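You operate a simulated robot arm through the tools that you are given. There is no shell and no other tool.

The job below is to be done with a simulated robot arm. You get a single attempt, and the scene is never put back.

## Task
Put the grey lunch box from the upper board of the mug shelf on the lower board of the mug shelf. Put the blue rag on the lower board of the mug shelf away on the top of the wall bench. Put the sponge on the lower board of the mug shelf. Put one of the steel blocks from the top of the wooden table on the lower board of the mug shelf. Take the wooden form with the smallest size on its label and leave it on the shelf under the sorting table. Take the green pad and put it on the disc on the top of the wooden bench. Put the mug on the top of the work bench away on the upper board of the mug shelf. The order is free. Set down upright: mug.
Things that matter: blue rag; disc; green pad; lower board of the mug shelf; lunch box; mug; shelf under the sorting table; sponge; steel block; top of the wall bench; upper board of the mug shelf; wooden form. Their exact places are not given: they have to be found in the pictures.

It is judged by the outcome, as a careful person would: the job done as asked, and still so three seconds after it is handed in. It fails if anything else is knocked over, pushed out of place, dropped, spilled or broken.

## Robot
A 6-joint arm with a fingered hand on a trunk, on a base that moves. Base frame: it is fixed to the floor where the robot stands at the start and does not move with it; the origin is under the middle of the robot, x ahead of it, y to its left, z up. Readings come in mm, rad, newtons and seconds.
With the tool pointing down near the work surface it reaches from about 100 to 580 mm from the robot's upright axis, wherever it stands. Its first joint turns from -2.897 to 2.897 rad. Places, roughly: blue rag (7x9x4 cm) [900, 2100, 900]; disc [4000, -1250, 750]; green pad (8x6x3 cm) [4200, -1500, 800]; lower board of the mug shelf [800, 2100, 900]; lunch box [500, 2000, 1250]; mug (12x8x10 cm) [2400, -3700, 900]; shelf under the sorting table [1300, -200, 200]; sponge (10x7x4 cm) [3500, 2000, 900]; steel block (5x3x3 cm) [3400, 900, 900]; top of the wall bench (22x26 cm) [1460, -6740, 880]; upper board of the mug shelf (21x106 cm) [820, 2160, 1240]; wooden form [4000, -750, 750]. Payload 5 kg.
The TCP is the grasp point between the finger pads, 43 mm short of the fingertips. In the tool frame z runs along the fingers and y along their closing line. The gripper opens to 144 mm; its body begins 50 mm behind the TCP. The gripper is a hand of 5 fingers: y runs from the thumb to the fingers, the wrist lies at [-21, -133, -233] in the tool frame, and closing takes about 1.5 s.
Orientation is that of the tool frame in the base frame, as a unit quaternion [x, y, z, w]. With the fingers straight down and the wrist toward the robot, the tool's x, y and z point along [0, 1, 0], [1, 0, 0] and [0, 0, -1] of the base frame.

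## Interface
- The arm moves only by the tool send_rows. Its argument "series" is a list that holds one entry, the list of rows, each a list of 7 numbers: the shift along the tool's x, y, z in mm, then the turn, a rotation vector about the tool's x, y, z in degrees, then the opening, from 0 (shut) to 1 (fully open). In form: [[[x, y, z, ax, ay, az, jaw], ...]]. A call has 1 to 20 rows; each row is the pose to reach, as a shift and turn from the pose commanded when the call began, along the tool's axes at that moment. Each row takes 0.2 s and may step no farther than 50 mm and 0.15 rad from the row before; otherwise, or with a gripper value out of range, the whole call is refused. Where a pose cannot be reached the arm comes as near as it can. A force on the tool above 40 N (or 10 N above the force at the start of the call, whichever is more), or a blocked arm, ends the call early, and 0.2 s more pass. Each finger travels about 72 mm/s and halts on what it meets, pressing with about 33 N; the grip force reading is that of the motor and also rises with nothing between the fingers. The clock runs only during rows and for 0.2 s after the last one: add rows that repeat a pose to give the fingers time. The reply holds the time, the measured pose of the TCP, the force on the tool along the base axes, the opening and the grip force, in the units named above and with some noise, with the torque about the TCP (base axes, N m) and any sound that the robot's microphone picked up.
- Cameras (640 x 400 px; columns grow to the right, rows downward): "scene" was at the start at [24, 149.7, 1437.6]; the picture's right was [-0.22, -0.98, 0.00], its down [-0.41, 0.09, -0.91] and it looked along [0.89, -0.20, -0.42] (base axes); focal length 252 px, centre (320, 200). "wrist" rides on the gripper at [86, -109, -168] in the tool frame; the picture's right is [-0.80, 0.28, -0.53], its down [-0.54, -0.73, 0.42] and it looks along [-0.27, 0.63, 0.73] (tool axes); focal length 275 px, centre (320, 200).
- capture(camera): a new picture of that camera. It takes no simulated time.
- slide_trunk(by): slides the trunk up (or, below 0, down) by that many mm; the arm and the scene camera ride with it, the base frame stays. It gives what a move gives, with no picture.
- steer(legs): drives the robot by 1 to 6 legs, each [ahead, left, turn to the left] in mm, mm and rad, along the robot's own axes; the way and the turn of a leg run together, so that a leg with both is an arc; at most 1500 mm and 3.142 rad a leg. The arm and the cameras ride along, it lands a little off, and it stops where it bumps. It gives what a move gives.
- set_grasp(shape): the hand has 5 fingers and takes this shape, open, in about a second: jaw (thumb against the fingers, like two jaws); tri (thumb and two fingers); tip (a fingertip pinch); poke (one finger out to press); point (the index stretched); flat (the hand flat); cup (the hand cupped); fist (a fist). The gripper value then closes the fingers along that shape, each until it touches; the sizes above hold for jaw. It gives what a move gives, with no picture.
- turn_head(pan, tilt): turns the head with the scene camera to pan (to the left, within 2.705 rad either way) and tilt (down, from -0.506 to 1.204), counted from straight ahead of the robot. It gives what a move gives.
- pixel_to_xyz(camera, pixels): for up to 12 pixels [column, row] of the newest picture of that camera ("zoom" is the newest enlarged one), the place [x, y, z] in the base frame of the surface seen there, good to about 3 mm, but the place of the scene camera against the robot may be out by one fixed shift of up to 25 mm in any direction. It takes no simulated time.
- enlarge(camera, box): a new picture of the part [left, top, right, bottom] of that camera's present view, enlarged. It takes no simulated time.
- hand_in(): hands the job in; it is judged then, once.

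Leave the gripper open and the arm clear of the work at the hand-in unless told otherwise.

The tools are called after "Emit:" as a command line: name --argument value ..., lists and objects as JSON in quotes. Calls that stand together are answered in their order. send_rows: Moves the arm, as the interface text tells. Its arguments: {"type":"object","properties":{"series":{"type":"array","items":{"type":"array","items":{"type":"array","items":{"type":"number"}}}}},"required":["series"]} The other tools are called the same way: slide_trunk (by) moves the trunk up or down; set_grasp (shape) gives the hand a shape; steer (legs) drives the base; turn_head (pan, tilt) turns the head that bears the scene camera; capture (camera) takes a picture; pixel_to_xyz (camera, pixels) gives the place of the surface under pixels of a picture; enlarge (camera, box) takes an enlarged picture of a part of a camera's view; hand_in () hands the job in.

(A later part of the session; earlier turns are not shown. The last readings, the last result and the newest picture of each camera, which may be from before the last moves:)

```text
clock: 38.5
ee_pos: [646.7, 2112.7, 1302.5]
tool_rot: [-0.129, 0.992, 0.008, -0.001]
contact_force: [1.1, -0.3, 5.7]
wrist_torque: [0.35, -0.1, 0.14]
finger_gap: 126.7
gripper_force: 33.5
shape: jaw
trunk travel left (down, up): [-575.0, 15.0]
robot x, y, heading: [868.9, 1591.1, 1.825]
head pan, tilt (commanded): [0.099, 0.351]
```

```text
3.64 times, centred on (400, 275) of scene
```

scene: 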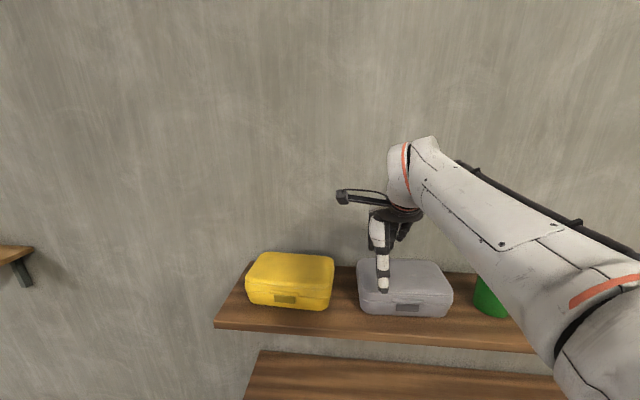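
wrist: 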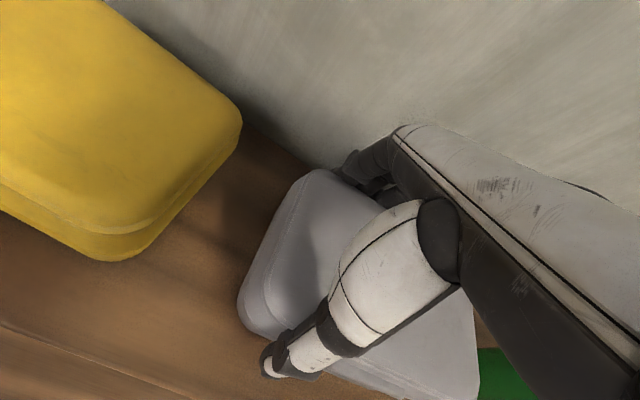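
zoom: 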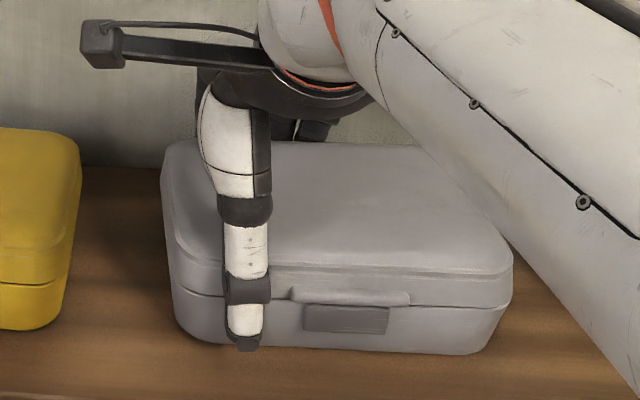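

The grip closed at 126.7 mm with 33.5 N. I lift 50 mm slowly and check.

Emit:
send_rows --series '[[[0, 0, -5, 0, 0, 0, 0], [0, 0, -12, 0, 0, 0, 0], [0, 0, -22, 0, 0, 0, 0], [0, 0, -35, 0, 0, 0, 0], [0, 0, -50, 0, 0, 0, 0], [0, 0, -50, 0, 0, 0, 0]]]'

Emit:
capture --camera "scene"

Emit:
capture --camera "wrist"

```text
clock: 39.9
ee_pos: [648.6, 2112.3, 1352.1]
tool_rot: [-0.128, 0.992, 0.007, -0.001]
contact_force: [-0.4, -0.4, -2.8]
wrist_torque: [-0.05, 0.16, 0.01]
finger_gap: 126.8
gripper_force: 33.4
shape: jaw
trunk travel left (down, up): [-575.0, 15.0]
robot x, y, heading: [864.3, 1594.4, 1.83]
head pan, tilt (commanded): [0.099, 0.351]
```

```text
taken
```

scene: 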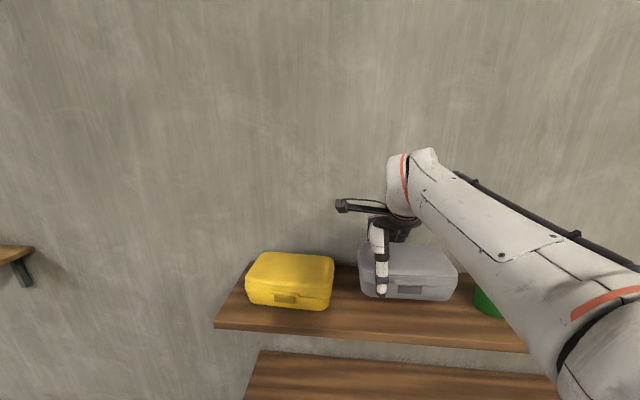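

```text
taken
```

wrist: 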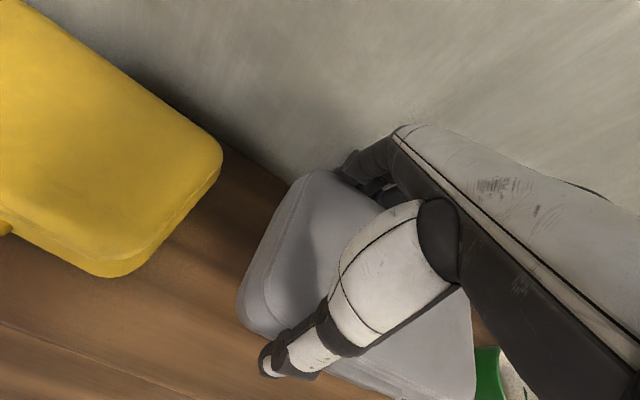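

The box is held level (about 0.28 kg). I lift another 70 mm to clear the mugs, then back away from the wall.

Emit:
send_rows --series '[[[0, 0, -20, 0, 0, 0, 0], [0, 0, -45, 0, 0, 0, 0], [0, 0, -70, 0, 0, 0, 0], [0, 0, -70, 0, 0, 0, 0]]]'

Emit:
steer --legs '[[-420, 0, 0]]'

Emit:
slide_trunk --by -430

Emit:
capture --camera "scene"

Emit:
capture --camera "wrist"

```text
clock: 40.9
ee_pos: [648.4, 2110.6, 1421.5]
tool_rot: [-0.128, 0.992, 0.007, -0.001]
contact_force: [0.6, 0.2, -2.1]
wrist_torque: [-0.04, 0.14, 0.01]
finger_gap: 126.6
gripper_force: 33.6
shape: jaw
trunk travel left (down, up): [-575.0, 15.0]
robot x, y, heading: [861.5, 1594.0, 1.822]
head pan, tilt (commanded): [0.099, 0.351]
```

```text
clock: 43.4
ee_pos: [755.6, 1711.2, 1423.1]
tool_rot: [-0.125, 0.992, 0.008, -0.001]
contact_force: [-0.3, -0.6, -2.7]
wrist_torque: [-0.02, 0.12, 0.0]
finger_gap: 126.6
gripper_force: 32.8
shape: jaw
trunk travel left (down, up): [-575.0, 15.0]
robot x, y, heading: [964.8, 1188.9, 1.822]
head pan, tilt (commanded): [0.099, 0.351]
```

```text
refused: -430 is not a number from -400 to 400
```

```text
taken
```

scene: 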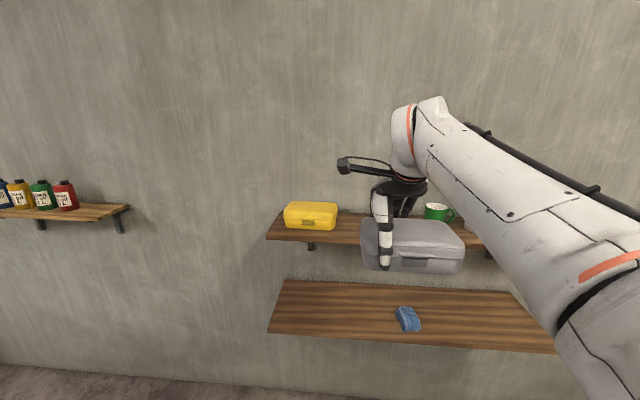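

```text
taken
```

wrist: 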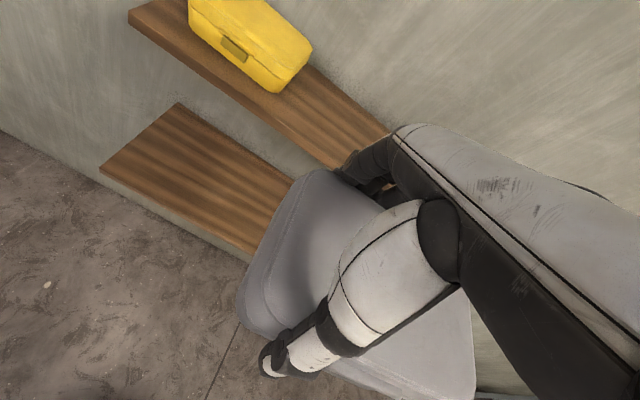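

The box is clear of the shelf. I lower the trunk in two steps to bring the box bottom to z≈920 and shift 229 mm left, aiming at a free spot on the lower board's left part.

Emit:
slide_trunk --by -400

Emit:
slide_trunk --by -35

Emit:
steer --legs '[[0, 229, 0.01]]'

Emit:
capture --camera "scene"

Emit:
capture --camera "wrist"

```text
clock: 47.3
ee_pos: [755.5, 1712.3, 1021.6]
tool_rot: [-0.125, 0.992, 0.008, -0.001]
contact_force: [0.8, 0.3, -1.9]
wrist_torque: [-0.03, 0.11, 0.0]
finger_gap: 126.5
gripper_force: 32.8
shape: jaw
trunk travel left (down, up): [-175.0, 415.0]
robot x, y, heading: [968.7, 1189.2, 1.826]
head pan, tilt (commanded): [0.099, 0.351]
```

```text
clock: 48.1
ee_pos: [756.4, 1711.8, 987.5]
tool_rot: [-0.126, 0.992, 0.008, 0.0]
contact_force: [0.0, -0.5, -2.5]
wrist_torque: [-0.06, 0.13, 0.0]
finger_gap: 126.7
gripper_force: 33.0
shape: jaw
trunk travel left (down, up): [-140.0, 450.0]
robot x, y, heading: [969.5, 1192.0, 1.822]
head pan, tilt (commanded): [0.099, 0.351]
```

```text
clock: 49.8
ee_pos: [525.5, 1650.8, 987.1]
tool_rot: [-0.13, 0.991, 0.007, -0.001]
contact_force: [0.5, -0.1, -2.5]
wrist_torque: [-0.05, 0.16, -0.01]
finger_gap: 126.7
gripper_force: 32.9
shape: jaw
trunk travel left (down, up): [-140.0, 450.0]
robot x, y, heading: [740.9, 1132.7, 1.834]
head pan, tilt (commanded): [0.099, 0.351]
```

```text
taken
```

scene: 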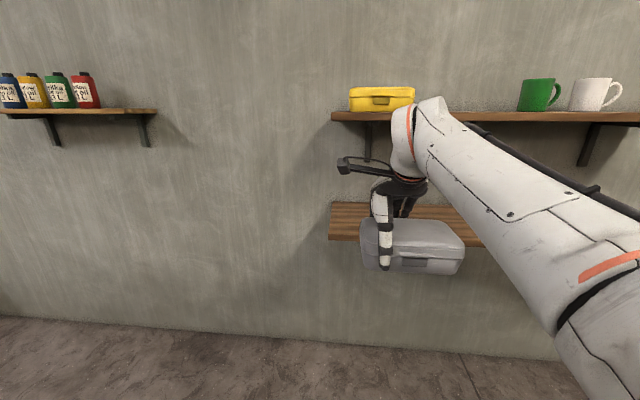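

```text
taken
```

wrist: 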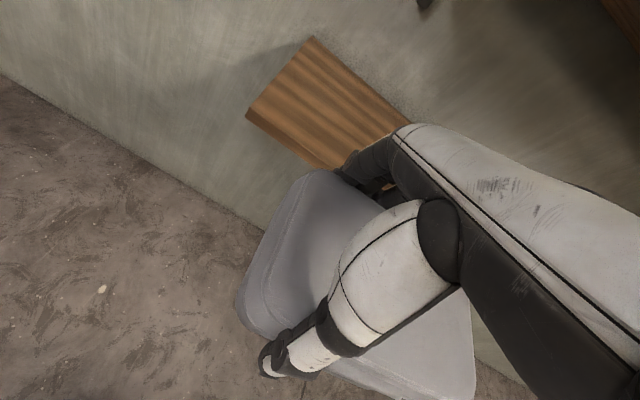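

I check the clearance of the forearm's wrist joint against the upper board front edge by querying points on the arm.

Emit:
pixel_to_xyz --camera "scene" --pixels '[[435, 100], [415, 110], [398, 118], [392, 150], [400, 185], [380, 195], [345, 166], [415, 190], [335, 120], [380, 118], [335, 235], [400, 225]]'

```text
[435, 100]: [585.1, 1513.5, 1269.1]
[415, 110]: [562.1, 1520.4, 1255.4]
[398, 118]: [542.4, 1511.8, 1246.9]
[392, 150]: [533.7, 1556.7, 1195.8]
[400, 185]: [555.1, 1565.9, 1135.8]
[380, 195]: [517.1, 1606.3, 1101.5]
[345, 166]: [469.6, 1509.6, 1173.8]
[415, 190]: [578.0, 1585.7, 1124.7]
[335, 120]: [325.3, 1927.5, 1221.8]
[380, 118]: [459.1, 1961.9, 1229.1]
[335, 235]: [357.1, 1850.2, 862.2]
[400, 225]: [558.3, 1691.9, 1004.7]
```

Forearm will stay ~60 mm in front of the upper board. I drive ahead 306 mm with the box bottom ~65 mm above the lower board.

Emit:
steer --legs '[[306, 0, 0]]'

Emit:
capture --camera "scene"

Emit:
capture --camera "wrist"

```text
clock: 51.9
ee_pos: [447.7, 1946.0, 986.2]
tool_rot: [-0.131, 0.991, 0.007, -0.001]
contact_force: [-0.2, 0.0, -3.1]
wrist_torque: [-0.04, 0.13, 0.0]
finger_gap: 126.7
gripper_force: 32.9
shape: jaw
trunk travel left (down, up): [-140.0, 450.0]
robot x, y, heading: [663.0, 1429.6, 1.832]
head pan, tilt (commanded): [0.099, 0.351]
```

```text
taken
```

scene: 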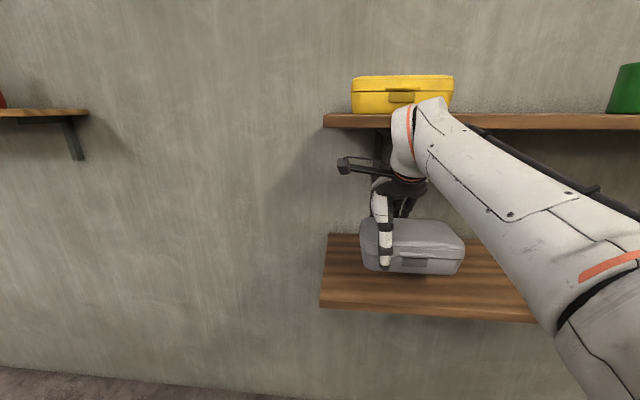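

```text
taken
```

wrist: 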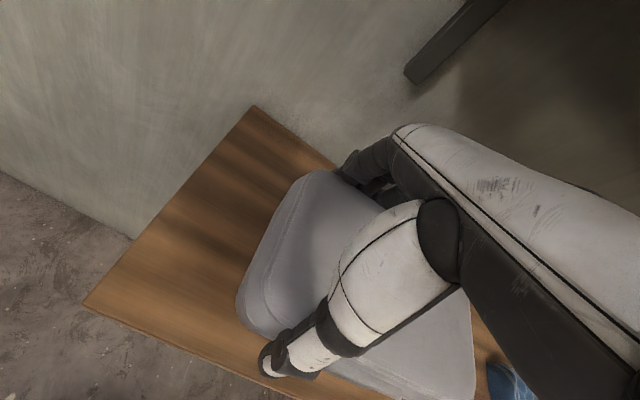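

Over the lower board now (u≈936, v≈1764). I lower the box 56 mm, then ease down in small steps.

Emit:
send_rows --series '[[[0, 0, 15, 0, 0, 0, 0], [0, 0, 35, 0, 0, 0, 0], [0, 0, 50, 0, 0, 0, 0], [0, 0, 57, 0, 0, 0, 0], [0, 0, 57, 0, 0, 0, 0]]]'

Emit:
capture --camera "scene"

```text
clock: 53.1
ee_pos: [446.8, 1947.4, 929.2]
tool_rot: [-0.13, 0.991, 0.007, -0.001]
contact_force: [-0.2, -0.4, -1.9]
wrist_torque: [-0.04, 0.12, -0.03]
finger_gap: 126.9
gripper_force: 32.9
shape: jaw
trunk travel left (down, up): [-140.0, 450.0]
robot x, y, heading: [664.4, 1431.4, 1.832]
head pan, tilt (commanded): [0.099, 0.351]
```

```text
taken
```

scene: 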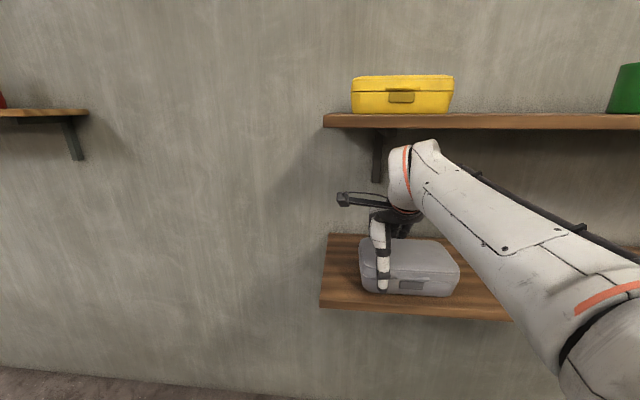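

Not yet touching (force about −2 N). I ease down 2 mm at a time.

Emit:
send_rows --series '[[[0, 0, 2, 0, 0, 0, 0], [0, 0, 4, 0, 0, 0, 0], [0, 0, 6, 0, 0, 0, 0], [0, 0, 6, 0, 0, 0, 0]]]'

```text
clock: 54.1
ee_pos: [445.8, 1946.8, 924.2]
tool_rot: [-0.13, 0.991, 0.007, -0.001]
contact_force: [0.0, 0.6, -2.7]
wrist_torque: [-0.04, 0.05, -0.04]
finger_gap: 126.6
gripper_force: 32.5
shape: jaw
trunk travel left (down, up): [-140.0, 450.0]
robot x, y, heading: [665.0, 1429.6, 1.829]
head pan, tilt (commanded): [0.099, 0.351]
```

Emit:
send_rows --series '[[[0, 0, 1.5, 0, 0, 0, 0], [0, 0, 3, 0, 0, 0, 0], [0, 0, 3, 0, 0, 0, 0]]]'

```text
clock: 54.9
ee_pos: [446.7, 1947.4, 921.8]
tool_rot: [-0.131, 0.991, 0.007, -0.001]
contact_force: [-1.4, 0.3, 2.0]
wrist_torque: [0.1, -0.25, -0.05]
finger_gap: 126.8
gripper_force: 33.0
shape: jaw
trunk travel left (down, up): [-140.0, 450.0]
robot x, y, heading: [661.5, 1431.2, 1.831]
head pan, tilt (commanded): [0.099, 0.351]
```

Force turned to +2 N: the box touches the board. I go 1.5 mm more, then open the hand.

Emit:
send_rows --series '[[[0, 0, 1.5, 0, 0, 0, 0], [0, 0, 1.5, 0, 0, 0, 0.85], [0, 0, 1.5, 0, 0, 0, 0.9], [0, 0, 1.5, 0, 0, 0, 1], [0, 0, 1.5, 0, 0, 0, 1], [0, 0, 1.5, 0, 0, 0, 1], [0, 0, 1.5, 0, 0, 0, 1]]]'

Emit:
capture --camera "scene"

Emit:
capture --camera "wrist"

```text
clock: 56.5
ee_pos: [446.7, 1947.1, 920.8]
tool_rot: [-0.131, 0.991, 0.009, -0.001]
contact_force: [-2.7, 3.6, 20.0]
wrist_torque: [0.32, 0.03, -0.09]
finger_gap: 143.9
gripper_force: 0.0
shape: jaw
trunk travel left (down, up): [-140.0, 450.0]
robot x, y, heading: [661.9, 1427.6, 1.828]
head pan, tilt (commanded): [0.099, 0.351]
```

```text
taken
```

scene: 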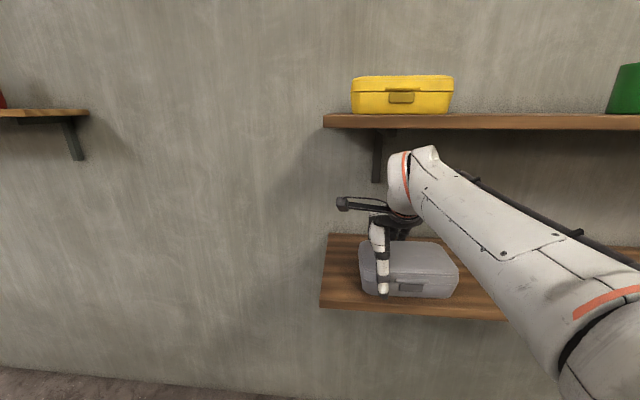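

```text
taken
```

wrist: 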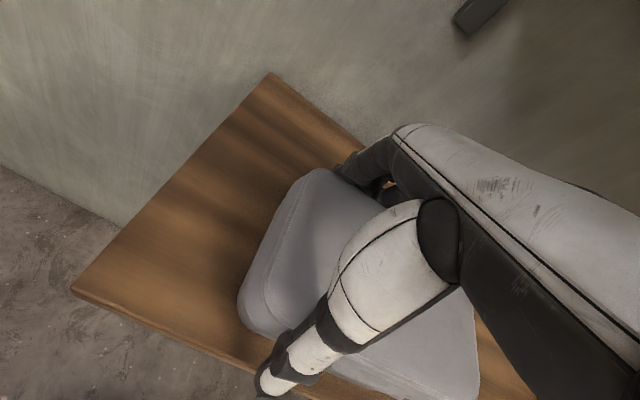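

Released. I raise the hand straight up 100 mm slowly, then check that the box stayed put.

Emit:
send_rows --series '[[[0, 0, -6, 0, 0, 0, 1], [0, 0, -14, 0, 0, 0, 1], [0, 0, -24, 0, 0, 0, 1], [0, 0, -36, 0, 0, 0, 1], [0, 0, -50, 0, 0, 0, 1], [0, 0, -75, 0, 0, 0, 1], [0, 0, -100, 0, 0, 0, 1]]]'

Emit:
capture --camera "scene"

Emit:
capture --camera "wrist"

```text
clock: 58.1
ee_pos: [448.0, 1945.5, 1019.5]
tool_rot: [-0.13, 0.991, 0.007, -0.001]
contact_force: [0.4, 0.7, 0.1]
wrist_torque: [-0.03, 0.0, 0.01]
finger_gap: 143.9
gripper_force: 0.0
shape: jaw
trunk travel left (down, up): [-140.0, 450.0]
robot x, y, heading: [662.6, 1426.0, 1.836]
head pan, tilt (commanded): [0.099, 0.351]
```

```text
taken
```

scene: 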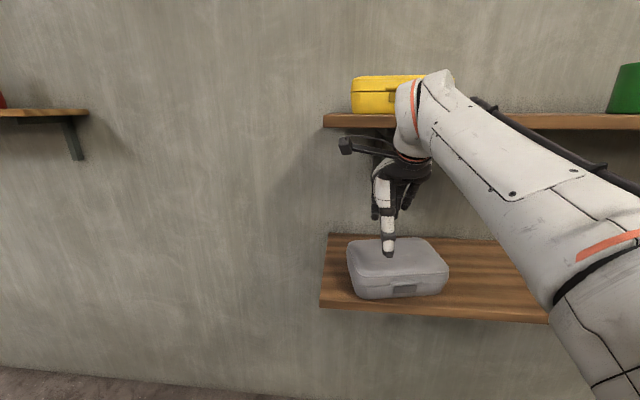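

```text
taken
```

wrist: 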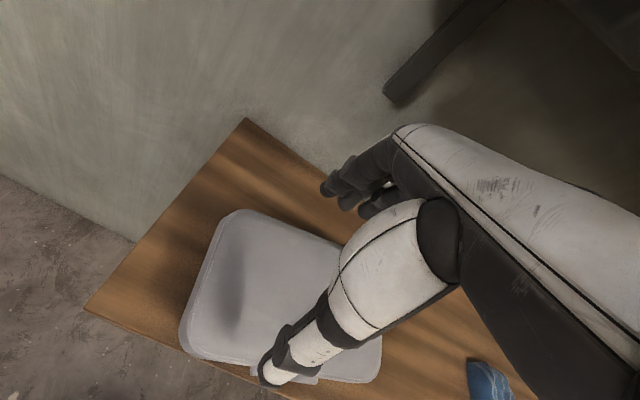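

The box is on the board. I check its front edge lies within the board.

Emit:
enlarge --camera "scene" --box '[310, 220, 470, 330]'

Emit:
pixel_to_xyz --camera "scene" --pixels '[[355, 275], [360, 295], [440, 290], [322, 303], [400, 310], [355, 250], [400, 240], [440, 262], [400, 292], [340, 290]]'

```text
3.64 times, centred on (390, 275) of scene
```

zoom: 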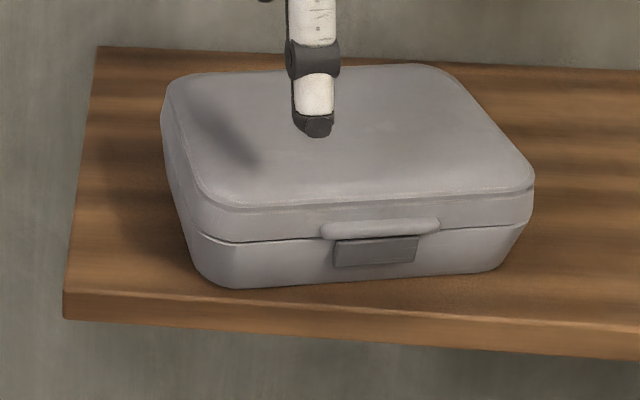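

```text
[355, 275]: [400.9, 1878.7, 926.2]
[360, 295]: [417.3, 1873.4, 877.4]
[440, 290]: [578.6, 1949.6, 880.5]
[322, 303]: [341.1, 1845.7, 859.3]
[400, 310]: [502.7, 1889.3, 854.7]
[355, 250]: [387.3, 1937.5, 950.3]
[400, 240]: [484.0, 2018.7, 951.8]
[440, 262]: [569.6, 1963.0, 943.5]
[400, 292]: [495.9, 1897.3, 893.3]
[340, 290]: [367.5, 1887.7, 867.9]
```

The box sits fully on the lower board. Next the blue rag: I back off 60 mm and shift right 416 mm so that the hand comes in front of the rag, then look.

Emit:
steer --legs '[[-60, 0, 0], [0, -416, -0.005]]'

Emit:
capture --camera "scene"

Emit:
capture --camera "wrist"

```text
clock: 61.1
ee_pos: [859.5, 1992.3, 1019.8]
tool_rot: [-0.126, 0.992, 0.007, 0.0]
contact_force: [-0.1, -0.2, 0.2]
wrist_torque: [-0.01, -0.01, 0.01]
finger_gap: 143.9
gripper_force: 0.1
shape: jaw
trunk travel left (down, up): [-140.0, 450.0]
robot x, y, heading: [1070.5, 1475.2, 1.821]
head pan, tilt (commanded): [0.099, 0.351]
```

```text
taken
```

scene: 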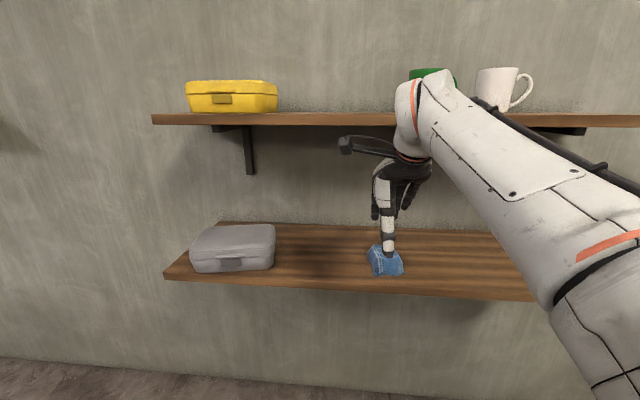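

```text
taken
```

wrist: 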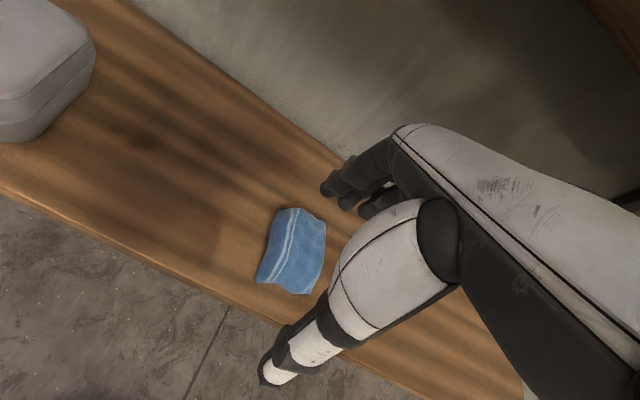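

The rag is at wrist pixels (258–325, 207–294). I query its outline, and at the same time test how the fingertips travel when partly closed.

Emit:
pixel_to_xyz --camera "wrist" --pixels '[[278, 210], [298, 209], [324, 225], [320, 260], [309, 291], [285, 287], [260, 280], [266, 250], [290, 250], [230, 220], [345, 270]]'

Emit:
send_rows --series '[[[0, 0, 0, 0, 0, 0, 0.6], [0, 0, 0, 0, 0, 0, 0.6], [0, 0, 0, 0, 0, 0, 0.6], [0, 0, 0, 0, 0, 0, 0.6], [0, 0, 0, 0, 0, 0, 0.6]]]'

Emit:
capture --camera "wrist"

```text
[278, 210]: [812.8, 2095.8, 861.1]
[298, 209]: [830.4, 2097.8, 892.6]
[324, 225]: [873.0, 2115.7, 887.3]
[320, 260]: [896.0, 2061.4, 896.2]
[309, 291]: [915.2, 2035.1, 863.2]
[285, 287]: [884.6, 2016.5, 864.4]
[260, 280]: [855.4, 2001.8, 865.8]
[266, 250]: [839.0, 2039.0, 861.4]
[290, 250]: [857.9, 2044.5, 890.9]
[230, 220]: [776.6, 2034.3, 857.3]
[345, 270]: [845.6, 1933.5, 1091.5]
```

```text
clock: 62.4
ee_pos: [858.8, 1992.6, 1018.6]
tool_rot: [-0.126, 0.992, 0.007, -0.001]
contact_force: [0.2, 0.4, 0.4]
wrist_torque: [-0.02, 0.0, 0.01]
finger_gap: 87.1
gripper_force: 0.0
shape: jaw
trunk travel left (down, up): [-140.0, 450.0]
robot x, y, heading: [1069.5, 1469.3, 1.821]
head pan, tilt (commanded): [0.099, 0.351]
```

```text
taken
```

wrist: 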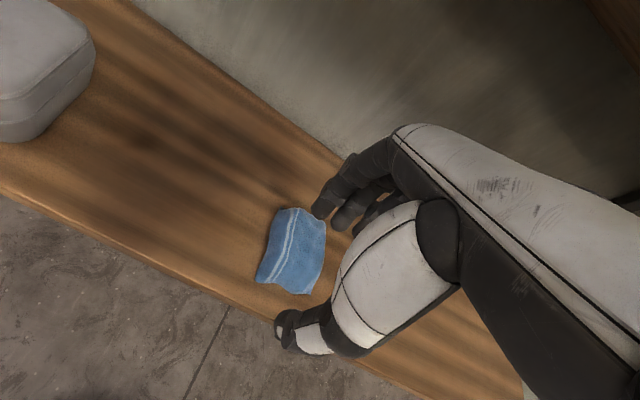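

Emit:
pixel_to_xyz --camera "wrist" --pixels '[[320, 214], [316, 208], [336, 226], [357, 230], [282, 325], [284, 340], [290, 350], [310, 345], [325, 195], [345, 175]]'

```text
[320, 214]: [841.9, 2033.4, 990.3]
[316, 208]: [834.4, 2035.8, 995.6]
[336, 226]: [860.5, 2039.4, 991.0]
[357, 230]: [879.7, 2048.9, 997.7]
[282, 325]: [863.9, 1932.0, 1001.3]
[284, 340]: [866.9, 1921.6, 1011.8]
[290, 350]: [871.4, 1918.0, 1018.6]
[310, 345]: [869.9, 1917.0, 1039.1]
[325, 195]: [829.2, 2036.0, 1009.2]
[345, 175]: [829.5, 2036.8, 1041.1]
```

I reopen the hand, drive ahead 62 mm and 10 mm right so that the hand comes over the rag center.

Emit:
send_rows --series '[[[0, 0, 0, 0, 0, 0, 1], [0, 0, 0, 0, 0, 0, 1], [0, 0, 0, 0, 0, 0, 1], [0, 0, 0, 0, 0, 0, 1], [0, 0, 0, 0, 0, 0, 1]]]'

Emit:
steer --legs '[[62, -10, 0]]'

Emit:
capture --camera "wrist"

Emit:
capture --camera "scene"

```text
clock: 63.5
ee_pos: [858.2, 1992.8, 1019.1]
tool_rot: [-0.127, 0.992, 0.007, 0.0]
contact_force: [0.2, -0.1, 0.1]
wrist_torque: [-0.03, 0.02, -0.02]
finger_gap: 143.9
gripper_force: 0.1
shape: jaw
trunk travel left (down, up): [-140.0, 450.0]
robot x, y, heading: [1071.0, 1472.6, 1.818]
head pan, tilt (commanded): [0.099, 0.351]
```

```text
clock: 64.5
ee_pos: [852.1, 2054.8, 1019.7]
tool_rot: [-0.126, 0.992, 0.008, -0.001]
contact_force: [-0.7, -0.2, -0.4]
wrist_torque: [0.03, -0.02, 0.0]
finger_gap: 143.7
gripper_force: 0.1
shape: jaw
trunk travel left (down, up): [-140.0, 450.0]
robot x, y, heading: [1062.9, 1533.0, 1.825]
head pan, tilt (commanded): [0.099, 0.351]
```

```text
taken
```

wrist: 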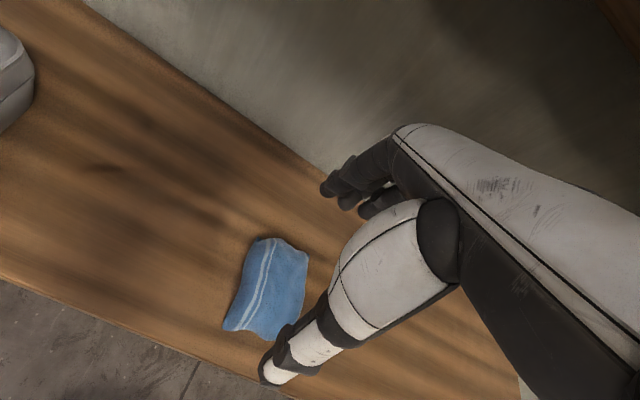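

```text
taken
```

scene: 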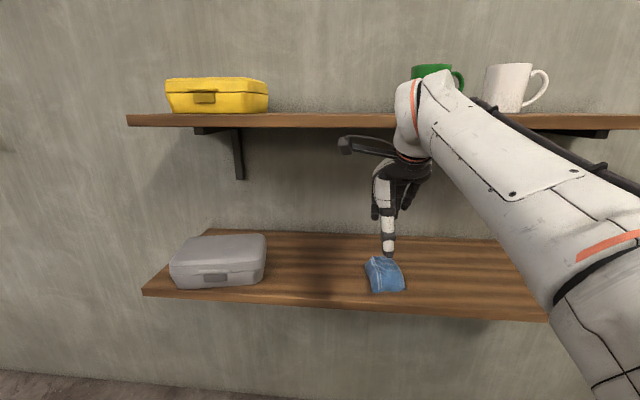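

The hand is at u≈1355, v≈1764 over the rag. I lower 105 mm, then look.

Emit:
send_rows --series '[[[0, 0, 35, 0, 0, 0, 1], [0, 0, 70, 0, 0, 0, 1], [0, 0, 95, 0, 0, 0, 1], [0, 0, 105, 0, 0, 0, 1], [0, 0, 113, 0, 0, 0, 1], [0, 0, 119, 0, 0, 0, 1], [0, 0, 119, 0, 0, 0, 1]]]'

Emit:
capture --camera "wrist"

Emit:
enlarge --camera "scene" --box '[320, 180, 480, 310]'

```text
clock: 66.1
ee_pos: [852.1, 2054.6, 900.4]
tool_rot: [-0.125, 0.992, 0.009, -0.001]
contact_force: [-0.5, -0.6, 10.8]
wrist_torque: [0.69, 0.04, -0.06]
finger_gap: 143.2
gripper_force: 0.1
shape: jaw
trunk travel left (down, up): [-140.0, 450.0]
robot x, y, heading: [1061.9, 1534.8, 1.821]
head pan, tilt (commanded): [0.099, 0.351]
```

```text
taken
```

wrist: 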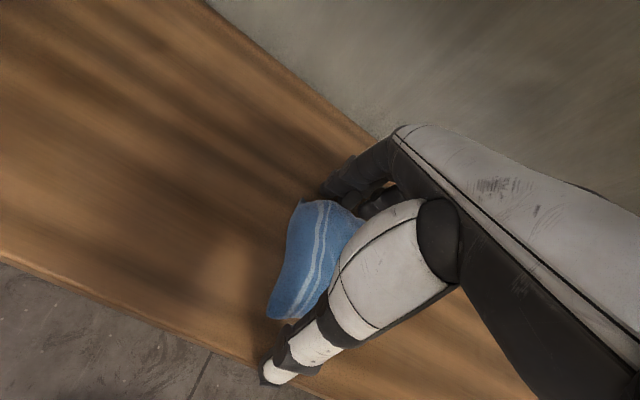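

```text
3.08 times, centred on (400, 245) of scene
```

zoom: 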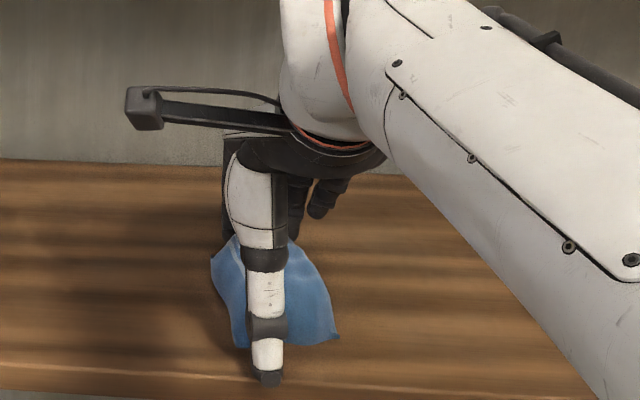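

The fingers touch the board lightly (10.8 N, torque at the finger side). I raise 5 mm and close on the rag.

Emit:
send_rows --series '[[[0, 0, -5, 0, 0, 0, 1], [0, 0, -5, 0, 0, 0, 0.8], [0, 0, -5, 0, 0, 0, 0.6], [0, 0, -5, 0, 0, 0, 0.4], [0, 0, -5, 0, 0, 0, 0.2], [0, 0, -5, 0, 0, 0, 0], [0, 0, -5, 0, 0, 0, 0], [0, 0, -5, 0, 0, 0, 0], [0, 0, -5, 0, 0, 0, 0], [0, 0, -5, 0, 0, 0, 0]]]'

Emit:
capture --camera "wrist"

Emit:
enlarge --camera "scene" --box '[320, 180, 480, 310]'

```text
clock: 68.3
ee_pos: [852.0, 2054.7, 904.9]
tool_rot: [-0.127, 0.992, 0.007, -0.001]
contact_force: [0.6, 0.0, 0.1]
wrist_torque: [0.0, 0.03, -0.03]
finger_gap: 84.4
gripper_force: 32.9
shape: jaw
trunk travel left (down, up): [-140.0, 450.0]
robot x, y, heading: [1066.6, 1536.5, 1.822]
head pan, tilt (commanded): [0.099, 0.351]
```

```text
taken
```

wrist: 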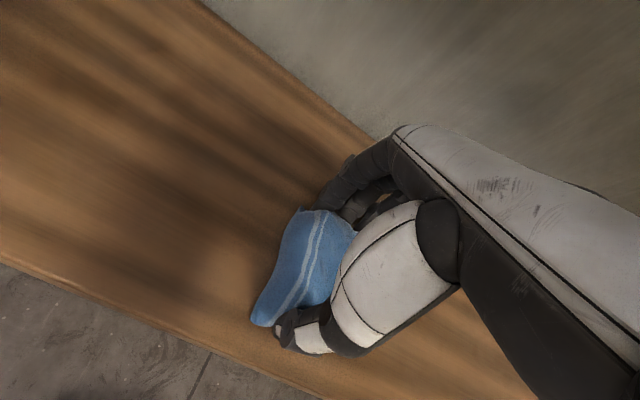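

```text
3.08 times, centred on (400, 245) of scene
```

zoom: 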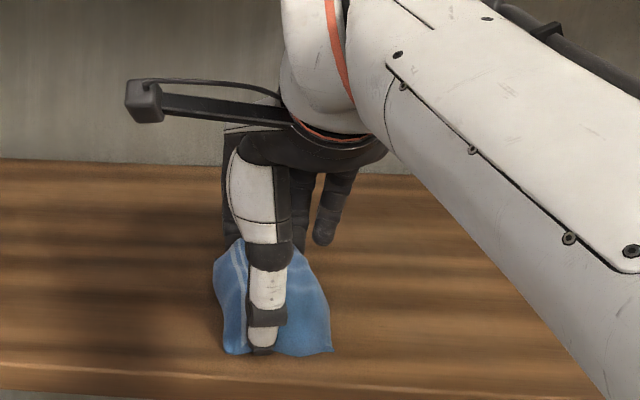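

Gripped at 84 mm with 33 N. I lift 60 mm and check the rag comes along.

Emit:
send_rows --series '[[[0, 0, -6, 0, 0, 0, 0], [0, 0, -15, 0, 0, 0, 0], [0, 0, -30, 0, 0, 0, 0], [0, 0, -50, 0, 0, 0, 0], [0, 0, -75, 0, 0, 0, 0], [0, 0, -100, 0, 0, 0, 0]]]'

Emit:
capture --camera "wrist"

Emit:
capture --camera "scene"

```text
clock: 69.7
ee_pos: [853.5, 2053.1, 1004.7]
tool_rot: [-0.126, 0.992, 0.007, 0.0]
contact_force: [-1.3, -0.3, -1.3]
wrist_torque: [-0.04, 0.03, 0.0]
finger_gap: 84.2
gripper_force: 33.0
shape: jaw
trunk travel left (down, up): [-140.0, 450.0]
robot x, y, heading: [1060.5, 1533.5, 1.823]
head pan, tilt (commanded): [0.099, 0.351]
```

```text
taken
```

wrist: 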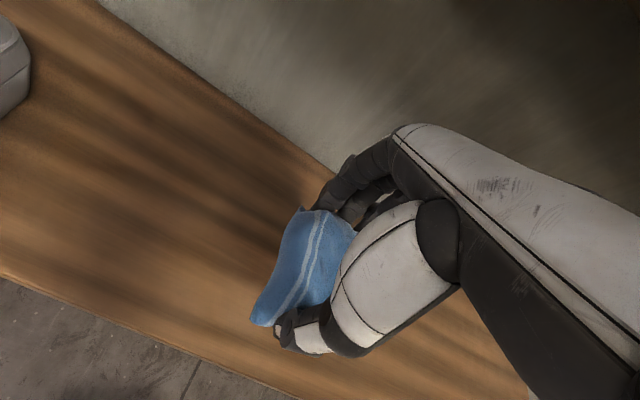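

```text
taken
```

scene: 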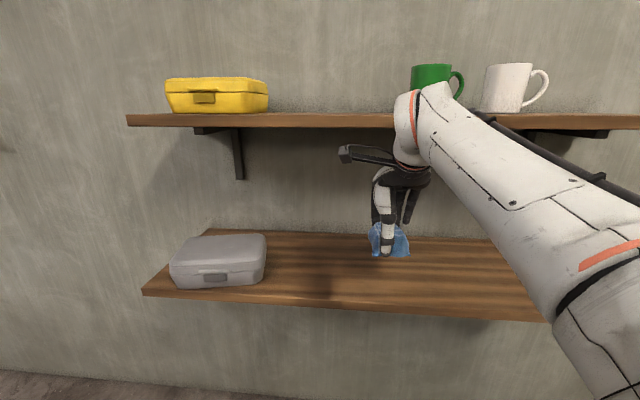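

The rag is held. I back away from the shelf, go left to the open floor, then raise the trunk for safe travel.

Emit:
steer --legs '[[-380, 0, 0], [0, 1050, 0]]'

Emit:
slide_trunk --by 250

Emit:
steer --legs '[[0, 0, 3.14]]'

Emit:
turn_head --pan 0.0 --tilt 0.45

Emit:
capture --camera "scene"

```text
clock: 77.3
ee_pos: [-92.8, 1411.6, 1006.2]
tool_rot: [-0.126, 0.992, 0.008, 0.0]
contact_force: [-0.5, 0.5, -0.8]
wrist_torque: [0.0, 0.03, 0.03]
finger_gap: 84.0
gripper_force: 32.8
shape: jaw
trunk travel left (down, up): [-140.0, 450.0]
robot x, y, heading: [121.3, 892.4, 1.827]
head pan, tilt (commanded): [0.099, 0.351]
```

```text
clock: 79.8
ee_pos: [-91.3, 1412.1, 1254.6]
tool_rot: [-0.127, 0.992, 0.006, 0.0]
contact_force: [0.3, 0.2, -0.5]
wrist_torque: [0.03, 0.02, 0.02]
finger_gap: 83.9
gripper_force: 33.0
shape: jaw
trunk travel left (down, up): [-390.0, 200.0]
robot x, y, heading: [120.1, 893.2, 1.823]
head pan, tilt (commanded): [0.099, 0.351]
```

```text
clock: 87.6
ee_pos: [338.7, 377.1, 1256.1]
tool_rot: [0.991, 0.135, 0.001, 0.007]
contact_force: [-0.5, 0.6, -0.9]
wrist_torque: [-0.01, 0.01, -0.01]
finger_gap: 83.4
gripper_force: 32.9
shape: jaw
trunk travel left (down, up): [-390.0, 200.0]
robot x, y, heading: [118.0, 895.2, -1.299]
head pan, tilt (commanded): [0.099, 0.351]
```

```text
clock: 88.3
ee_pos: [339.2, 376.9, 1255.2]
tool_rot: [0.991, 0.135, 0.001, 0.006]
contact_force: [-1.2, -0.2, -0.5]
wrist_torque: [0.02, 0.05, 0.01]
finger_gap: 83.5
gripper_force: 32.7
shape: jaw
trunk travel left (down, up): [-390.0, 200.0]
robot x, y, heading: [118.3, 896.5, -1.302]
head pan, tilt (commanded): [0.0, 0.45]
```

```text
taken
```

scene: 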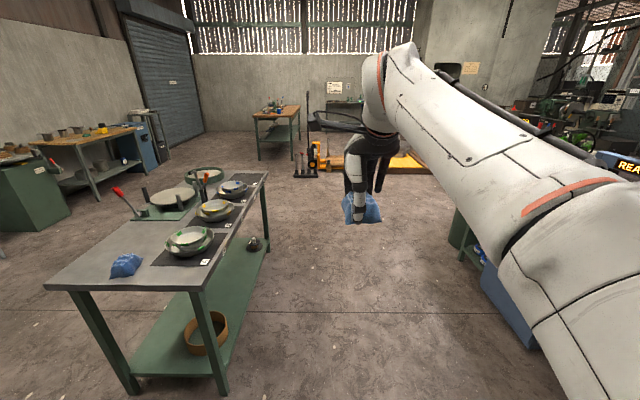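

I query distances: press bench at right (460,235),(500,280), pallet jack (305,170), yellow pallets (395,165), wall bench (345,105), work bench (280,110), and the table corner.

Emit:
pixel_to_xyz --camera "scene" --pixels '[[456, 235], [490, 290], [456, 215], [305, 175], [318, 168], [345, 172], [400, 172], [430, 168], [345, 106], [270, 118], [265, 155], [298, 135]]'

Emit:
enlarge --camera "scene" --box '[220, 60, 460, 210]'

```text
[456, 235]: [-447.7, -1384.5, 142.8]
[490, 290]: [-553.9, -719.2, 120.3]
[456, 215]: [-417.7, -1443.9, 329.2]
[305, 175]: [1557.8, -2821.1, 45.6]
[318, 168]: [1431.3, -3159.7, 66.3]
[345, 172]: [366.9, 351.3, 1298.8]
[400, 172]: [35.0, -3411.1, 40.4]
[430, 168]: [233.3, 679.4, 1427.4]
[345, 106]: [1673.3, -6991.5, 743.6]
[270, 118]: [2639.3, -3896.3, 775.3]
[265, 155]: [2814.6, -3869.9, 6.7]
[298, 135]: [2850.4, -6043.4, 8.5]
```

```text
2.67 times, centred on (340, 135) of scene
```

zoom: 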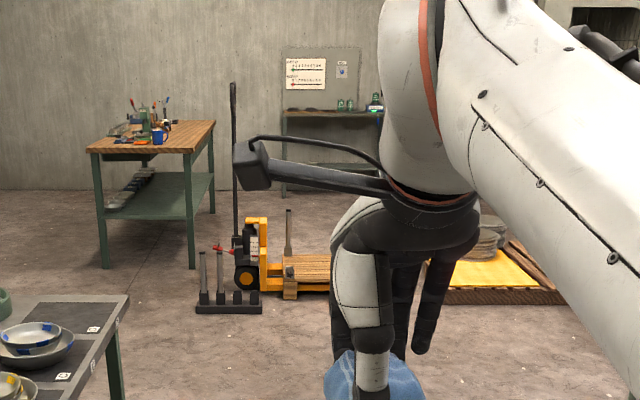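

I query the gap between the work bench legs and the pallet jack in the zoomed view.

Emit:
pixel_to_xyz --camera "zoom" --pixels '[[190, 262], [213, 208], [236, 200], [197, 308], [261, 308], [245, 285], [289, 296], [103, 265], [285, 190], [284, 112], [372, 112], [325, 112]]'

```text
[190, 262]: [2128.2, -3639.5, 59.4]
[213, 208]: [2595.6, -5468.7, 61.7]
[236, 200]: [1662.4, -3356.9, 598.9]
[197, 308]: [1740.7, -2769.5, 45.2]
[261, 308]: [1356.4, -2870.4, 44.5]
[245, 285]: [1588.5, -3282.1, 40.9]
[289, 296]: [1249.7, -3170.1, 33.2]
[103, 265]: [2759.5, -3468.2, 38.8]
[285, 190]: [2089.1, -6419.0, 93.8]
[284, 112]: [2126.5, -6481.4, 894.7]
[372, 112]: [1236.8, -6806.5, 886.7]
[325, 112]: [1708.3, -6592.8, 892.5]
```

I have the map: corridor between sorting table (u≥950) and press bench (u≤−700) is free. I drive straight south along it, then look toward the work bench area.

Emit:
steer --legs '[[1300, 0, -0.007], [1230, 0, 0]]'

Emit:
turn_head --pan 0.6 --tilt 0.4

Emit:
capture --camera "scene"

```text
clock: 100.6
ee_pos: [1066.7, -2037.2, 1254.1]
tool_rot: [0.988, 0.151, 0.001, 0.007]
contact_force: [0.2, 0.3, -0.7]
wrist_torque: [0.03, 0.0, -0.02]
finger_gap: 83.4
gripper_force: 33.4
shape: jaw
trunk travel left (down, up): [-390.0, 200.0]
robot x, y, heading: [828.7, -1525.7, -1.266]
head pan, tilt (commanded): [0.0, 0.45]
```

```text
clock: 101.6
ee_pos: [1067.6, -2036.6, 1255.7]
tool_rot: [0.988, 0.152, 0.001, 0.007]
contact_force: [-0.3, -0.3, -0.9]
wrist_torque: [0.01, -0.01, -0.02]
finger_gap: 83.3
gripper_force: 33.1
shape: jaw
trunk travel left (down, up): [-390.0, 200.0]
robot x, y, heading: [829.4, -1528.9, -1.268]
head pan, tilt (commanded): [0.6, 0.4]
```

```text
taken
```

scene: 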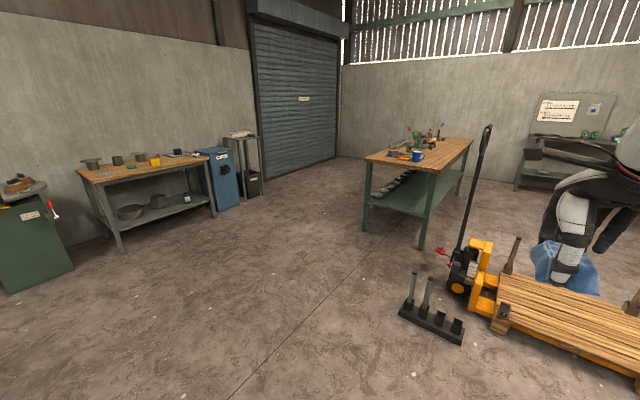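

I enlarge the wooden bench and the drum with wooden forms at left, and the work bench with the mug.

Emit:
enlarge --camera "scene" --box '[0, 130, 240, 280]'

Emit:
enlarge --camera "scene" --box '[350, 110, 510, 260]'

Emit:
pixel_to_xyz --camera "scene" --pixels '[[121, 250], [212, 215], [240, 205], [262, 195], [280, 175], [337, 158], [366, 230], [420, 250], [440, 200], [415, 157], [402, 305], [462, 340]]'

```text
2.67 times, centred on (120, 205) of scene
```

zoom: 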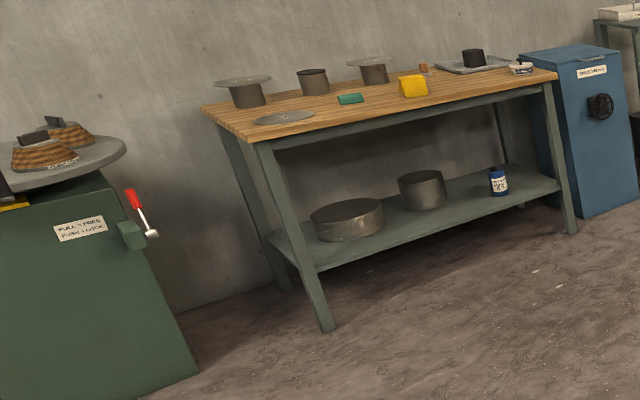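

```text
2.67 times, centred on (430, 185) of scene
```

zoom: 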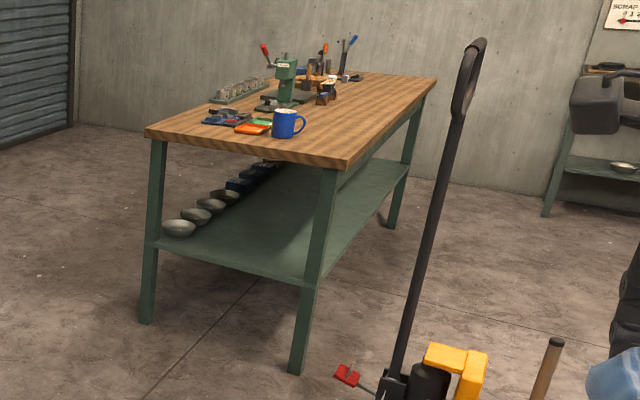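

```text
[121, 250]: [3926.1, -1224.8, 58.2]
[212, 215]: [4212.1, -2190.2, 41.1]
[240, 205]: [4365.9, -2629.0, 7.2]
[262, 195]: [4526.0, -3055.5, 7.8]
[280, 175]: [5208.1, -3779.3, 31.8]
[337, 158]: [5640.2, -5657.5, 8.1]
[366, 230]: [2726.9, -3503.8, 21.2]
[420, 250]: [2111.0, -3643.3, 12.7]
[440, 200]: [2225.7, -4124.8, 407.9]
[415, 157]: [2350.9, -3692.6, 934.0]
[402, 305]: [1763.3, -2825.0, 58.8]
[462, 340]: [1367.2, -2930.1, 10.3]
```

The mug (blue) stands near the work bench's north end; disc and green pad are on the wooden bench; forms are on the green drum. I take the route east of the work bench to reach the wall bench.

Emit:
steer --legs '[[0, 0, -0.04], [655, 940, 0], [655, 940, 0]]'

Emit:
turn_head --pan 0.0 --tilt 0.45

Emit:
capture --camera "scene"

```text
clock: 113.3
ee_pos: [3221.6, -2817.9, 1256.0]
tool_rot: [0.99, 0.138, 0.001, 0.007]
contact_force: [-0.4, 0.0, -0.8]
wrist_torque: [0.02, -0.05, 0.04]
finger_gap: 83.3
gripper_force: 33.2
shape: jaw
trunk travel left (down, up): [-390.0, 200.0]
robot x, y, heading: [2995.3, -2303.3, -1.293]
head pan, tilt (commanded): [0.6, 0.4]
```

```text
clock: 114.3
ee_pos: [3221.2, -2818.0, 1255.7]
tool_rot: [0.99, 0.138, 0.001, 0.007]
contact_force: [-0.4, 0.6, -0.6]
wrist_torque: [-0.01, -0.03, 0.01]
finger_gap: 83.2
gripper_force: 32.4
shape: jaw
trunk travel left (down, up): [-390.0, 200.0]
robot x, y, heading: [3001.7, -2303.0, -1.295]
head pan, tilt (commanded): [0.0, 0.45]
```

```text
taken
```

scene: 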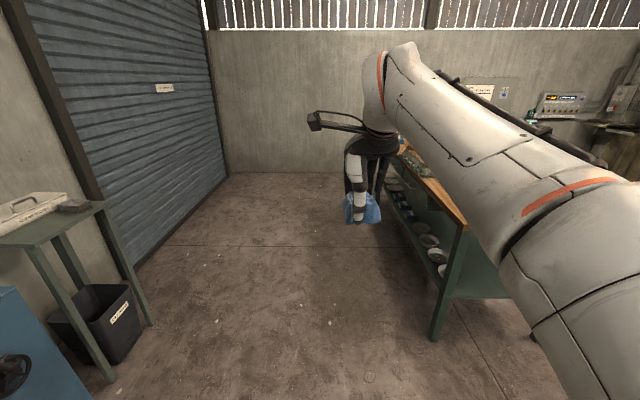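

I check corridor width: bench leg (435,335), left small table legs (110,378) and (150,322).

Emit:
pixel_to_xyz --camera "scene" --pixels '[[435, 335], [110, 375], [150, 322], [464, 228], [400, 150], [380, 195], [100, 205], [228, 172], [210, 180], [320, 180]]'

```text
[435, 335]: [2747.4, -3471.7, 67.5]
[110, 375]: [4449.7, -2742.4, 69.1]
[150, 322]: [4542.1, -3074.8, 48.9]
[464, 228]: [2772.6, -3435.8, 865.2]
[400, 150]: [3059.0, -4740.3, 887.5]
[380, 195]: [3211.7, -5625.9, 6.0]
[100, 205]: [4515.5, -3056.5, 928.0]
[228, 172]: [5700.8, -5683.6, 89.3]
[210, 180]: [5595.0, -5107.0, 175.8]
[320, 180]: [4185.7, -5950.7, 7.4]
```

Corridor is wide (bench edge u≈1790, left table u≈3590). I drive on south to about v=−5300, then look west.

Emit:
steer --legs '[[1150, 100, -0.01], [1150, 50, 0]]'

Emit:
turn_head --pan -0.9 --tilt 0.4

Emit:
capture --camera "scene"

```text
clock: 125.9
ee_pos: [3977.8, -5038.1, 1255.1]
tool_rot: [0.991, 0.132, 0.0, 0.007]
contact_force: [0.4, -0.3, -0.9]
wrist_torque: [0.02, -0.03, -0.01]
finger_gap: 83.4
gripper_force: 33.4
shape: jaw
trunk travel left (down, up): [-390.0, 200.0]
robot x, y, heading: [3762.8, -4519.7, -1.314]
head pan, tilt (commanded): [0.0, 0.45]
```

```text
clock: 127.1
ee_pos: [3978.2, -5039.4, 1255.1]
tool_rot: [0.991, 0.132, 0.001, 0.008]
contact_force: [-1.2, 0.4, -1.2]
wrist_torque: [-0.02, -0.01, 0.0]
finger_gap: 83.5
gripper_force: 33.2
shape: jaw
trunk travel left (down, up): [-390.0, 200.0]
robot x, y, heading: [3761.0, -4523.6, -1.304]
head pan, tilt (commanded): [-0.901, 0.4]
```

```text
taken
```

scene: 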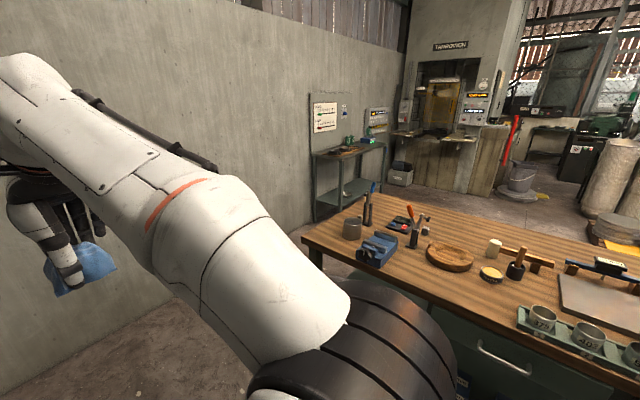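

I query the wall bench and the passage: bench corner (303,240), wall-bench corners (312,155),(385,145), its legs (318,215), floor.

Emit:
pixel_to_xyz --camera "scene" --pixels '[[303, 240], [350, 197], [313, 157], [384, 143], [318, 215], [345, 150], [340, 140], [383, 185], [250, 230], [170, 300], [300, 200], [410, 165]]'

Emit:
enlarge --camera "scene" --box '[290, 90, 450, 230]'

```text
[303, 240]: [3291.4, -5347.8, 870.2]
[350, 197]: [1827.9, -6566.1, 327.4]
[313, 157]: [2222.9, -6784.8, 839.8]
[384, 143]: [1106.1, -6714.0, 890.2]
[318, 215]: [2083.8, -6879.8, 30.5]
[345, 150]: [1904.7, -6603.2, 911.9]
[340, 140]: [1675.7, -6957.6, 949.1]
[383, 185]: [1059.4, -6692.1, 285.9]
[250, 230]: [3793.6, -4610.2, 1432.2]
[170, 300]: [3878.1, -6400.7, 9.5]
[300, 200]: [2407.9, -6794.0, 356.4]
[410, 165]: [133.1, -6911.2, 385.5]
```

```text
2.86 times, centred on (370, 160) of scene
```

zoom: 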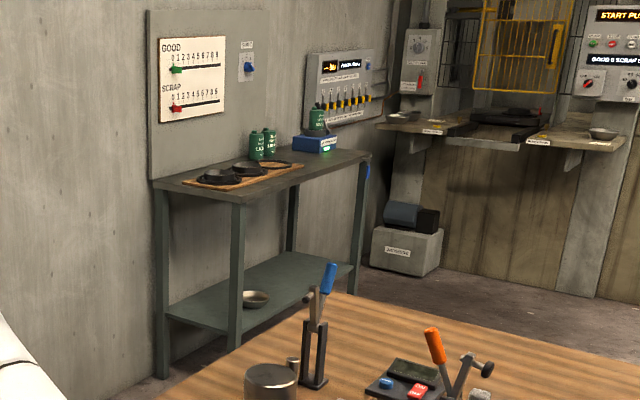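

The passage between bench end (v≈−6017) and south wall (v≈−7160) is ~1.1 m. I move a bit south-east, turn west, and slide south to the passage centre.

Emit:
steer --legs '[[360, 260, 0], [0, 0, -1.576], [0, 860, 0]]'

Emit:
turn_head --pan -0.25 --tilt 0.5

Emit:
capture --camera "scene"

```text
clock: 137.8
ee_pos: [3767.1, -5819.3, 1255.6]
tool_rot: [0.779, -0.626, -0.004, 0.006]
contact_force: [0.5, -0.1, -0.4]
wrist_torque: [0.02, -0.04, -0.01]
finger_gap: 83.3
gripper_force: 32.3
shape: jaw
trunk travel left (down, up): [-390.0, 200.0]
robot x, y, heading: [4298.0, -5629.6, -2.927]
head pan, tilt (commanded): [-0.901, 0.4]
```

```text
clock: 138.8
ee_pos: [3765.7, -5819.2, 1255.4]
tool_rot: [0.779, -0.626, -0.005, 0.006]
contact_force: [-0.3, -0.7, -0.2]
wrist_torque: [-0.03, 0.0, 0.04]
finger_gap: 83.2
gripper_force: 33.1
shape: jaw
trunk travel left (down, up): [-390.0, 200.0]
robot x, y, heading: [4296.6, -5631.2, -2.929]
head pan, tilt (commanded): [-0.25, 0.499]
```

```text
taken
```

scene: 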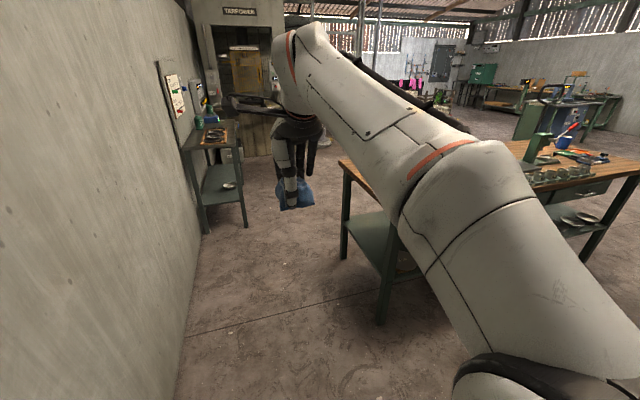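

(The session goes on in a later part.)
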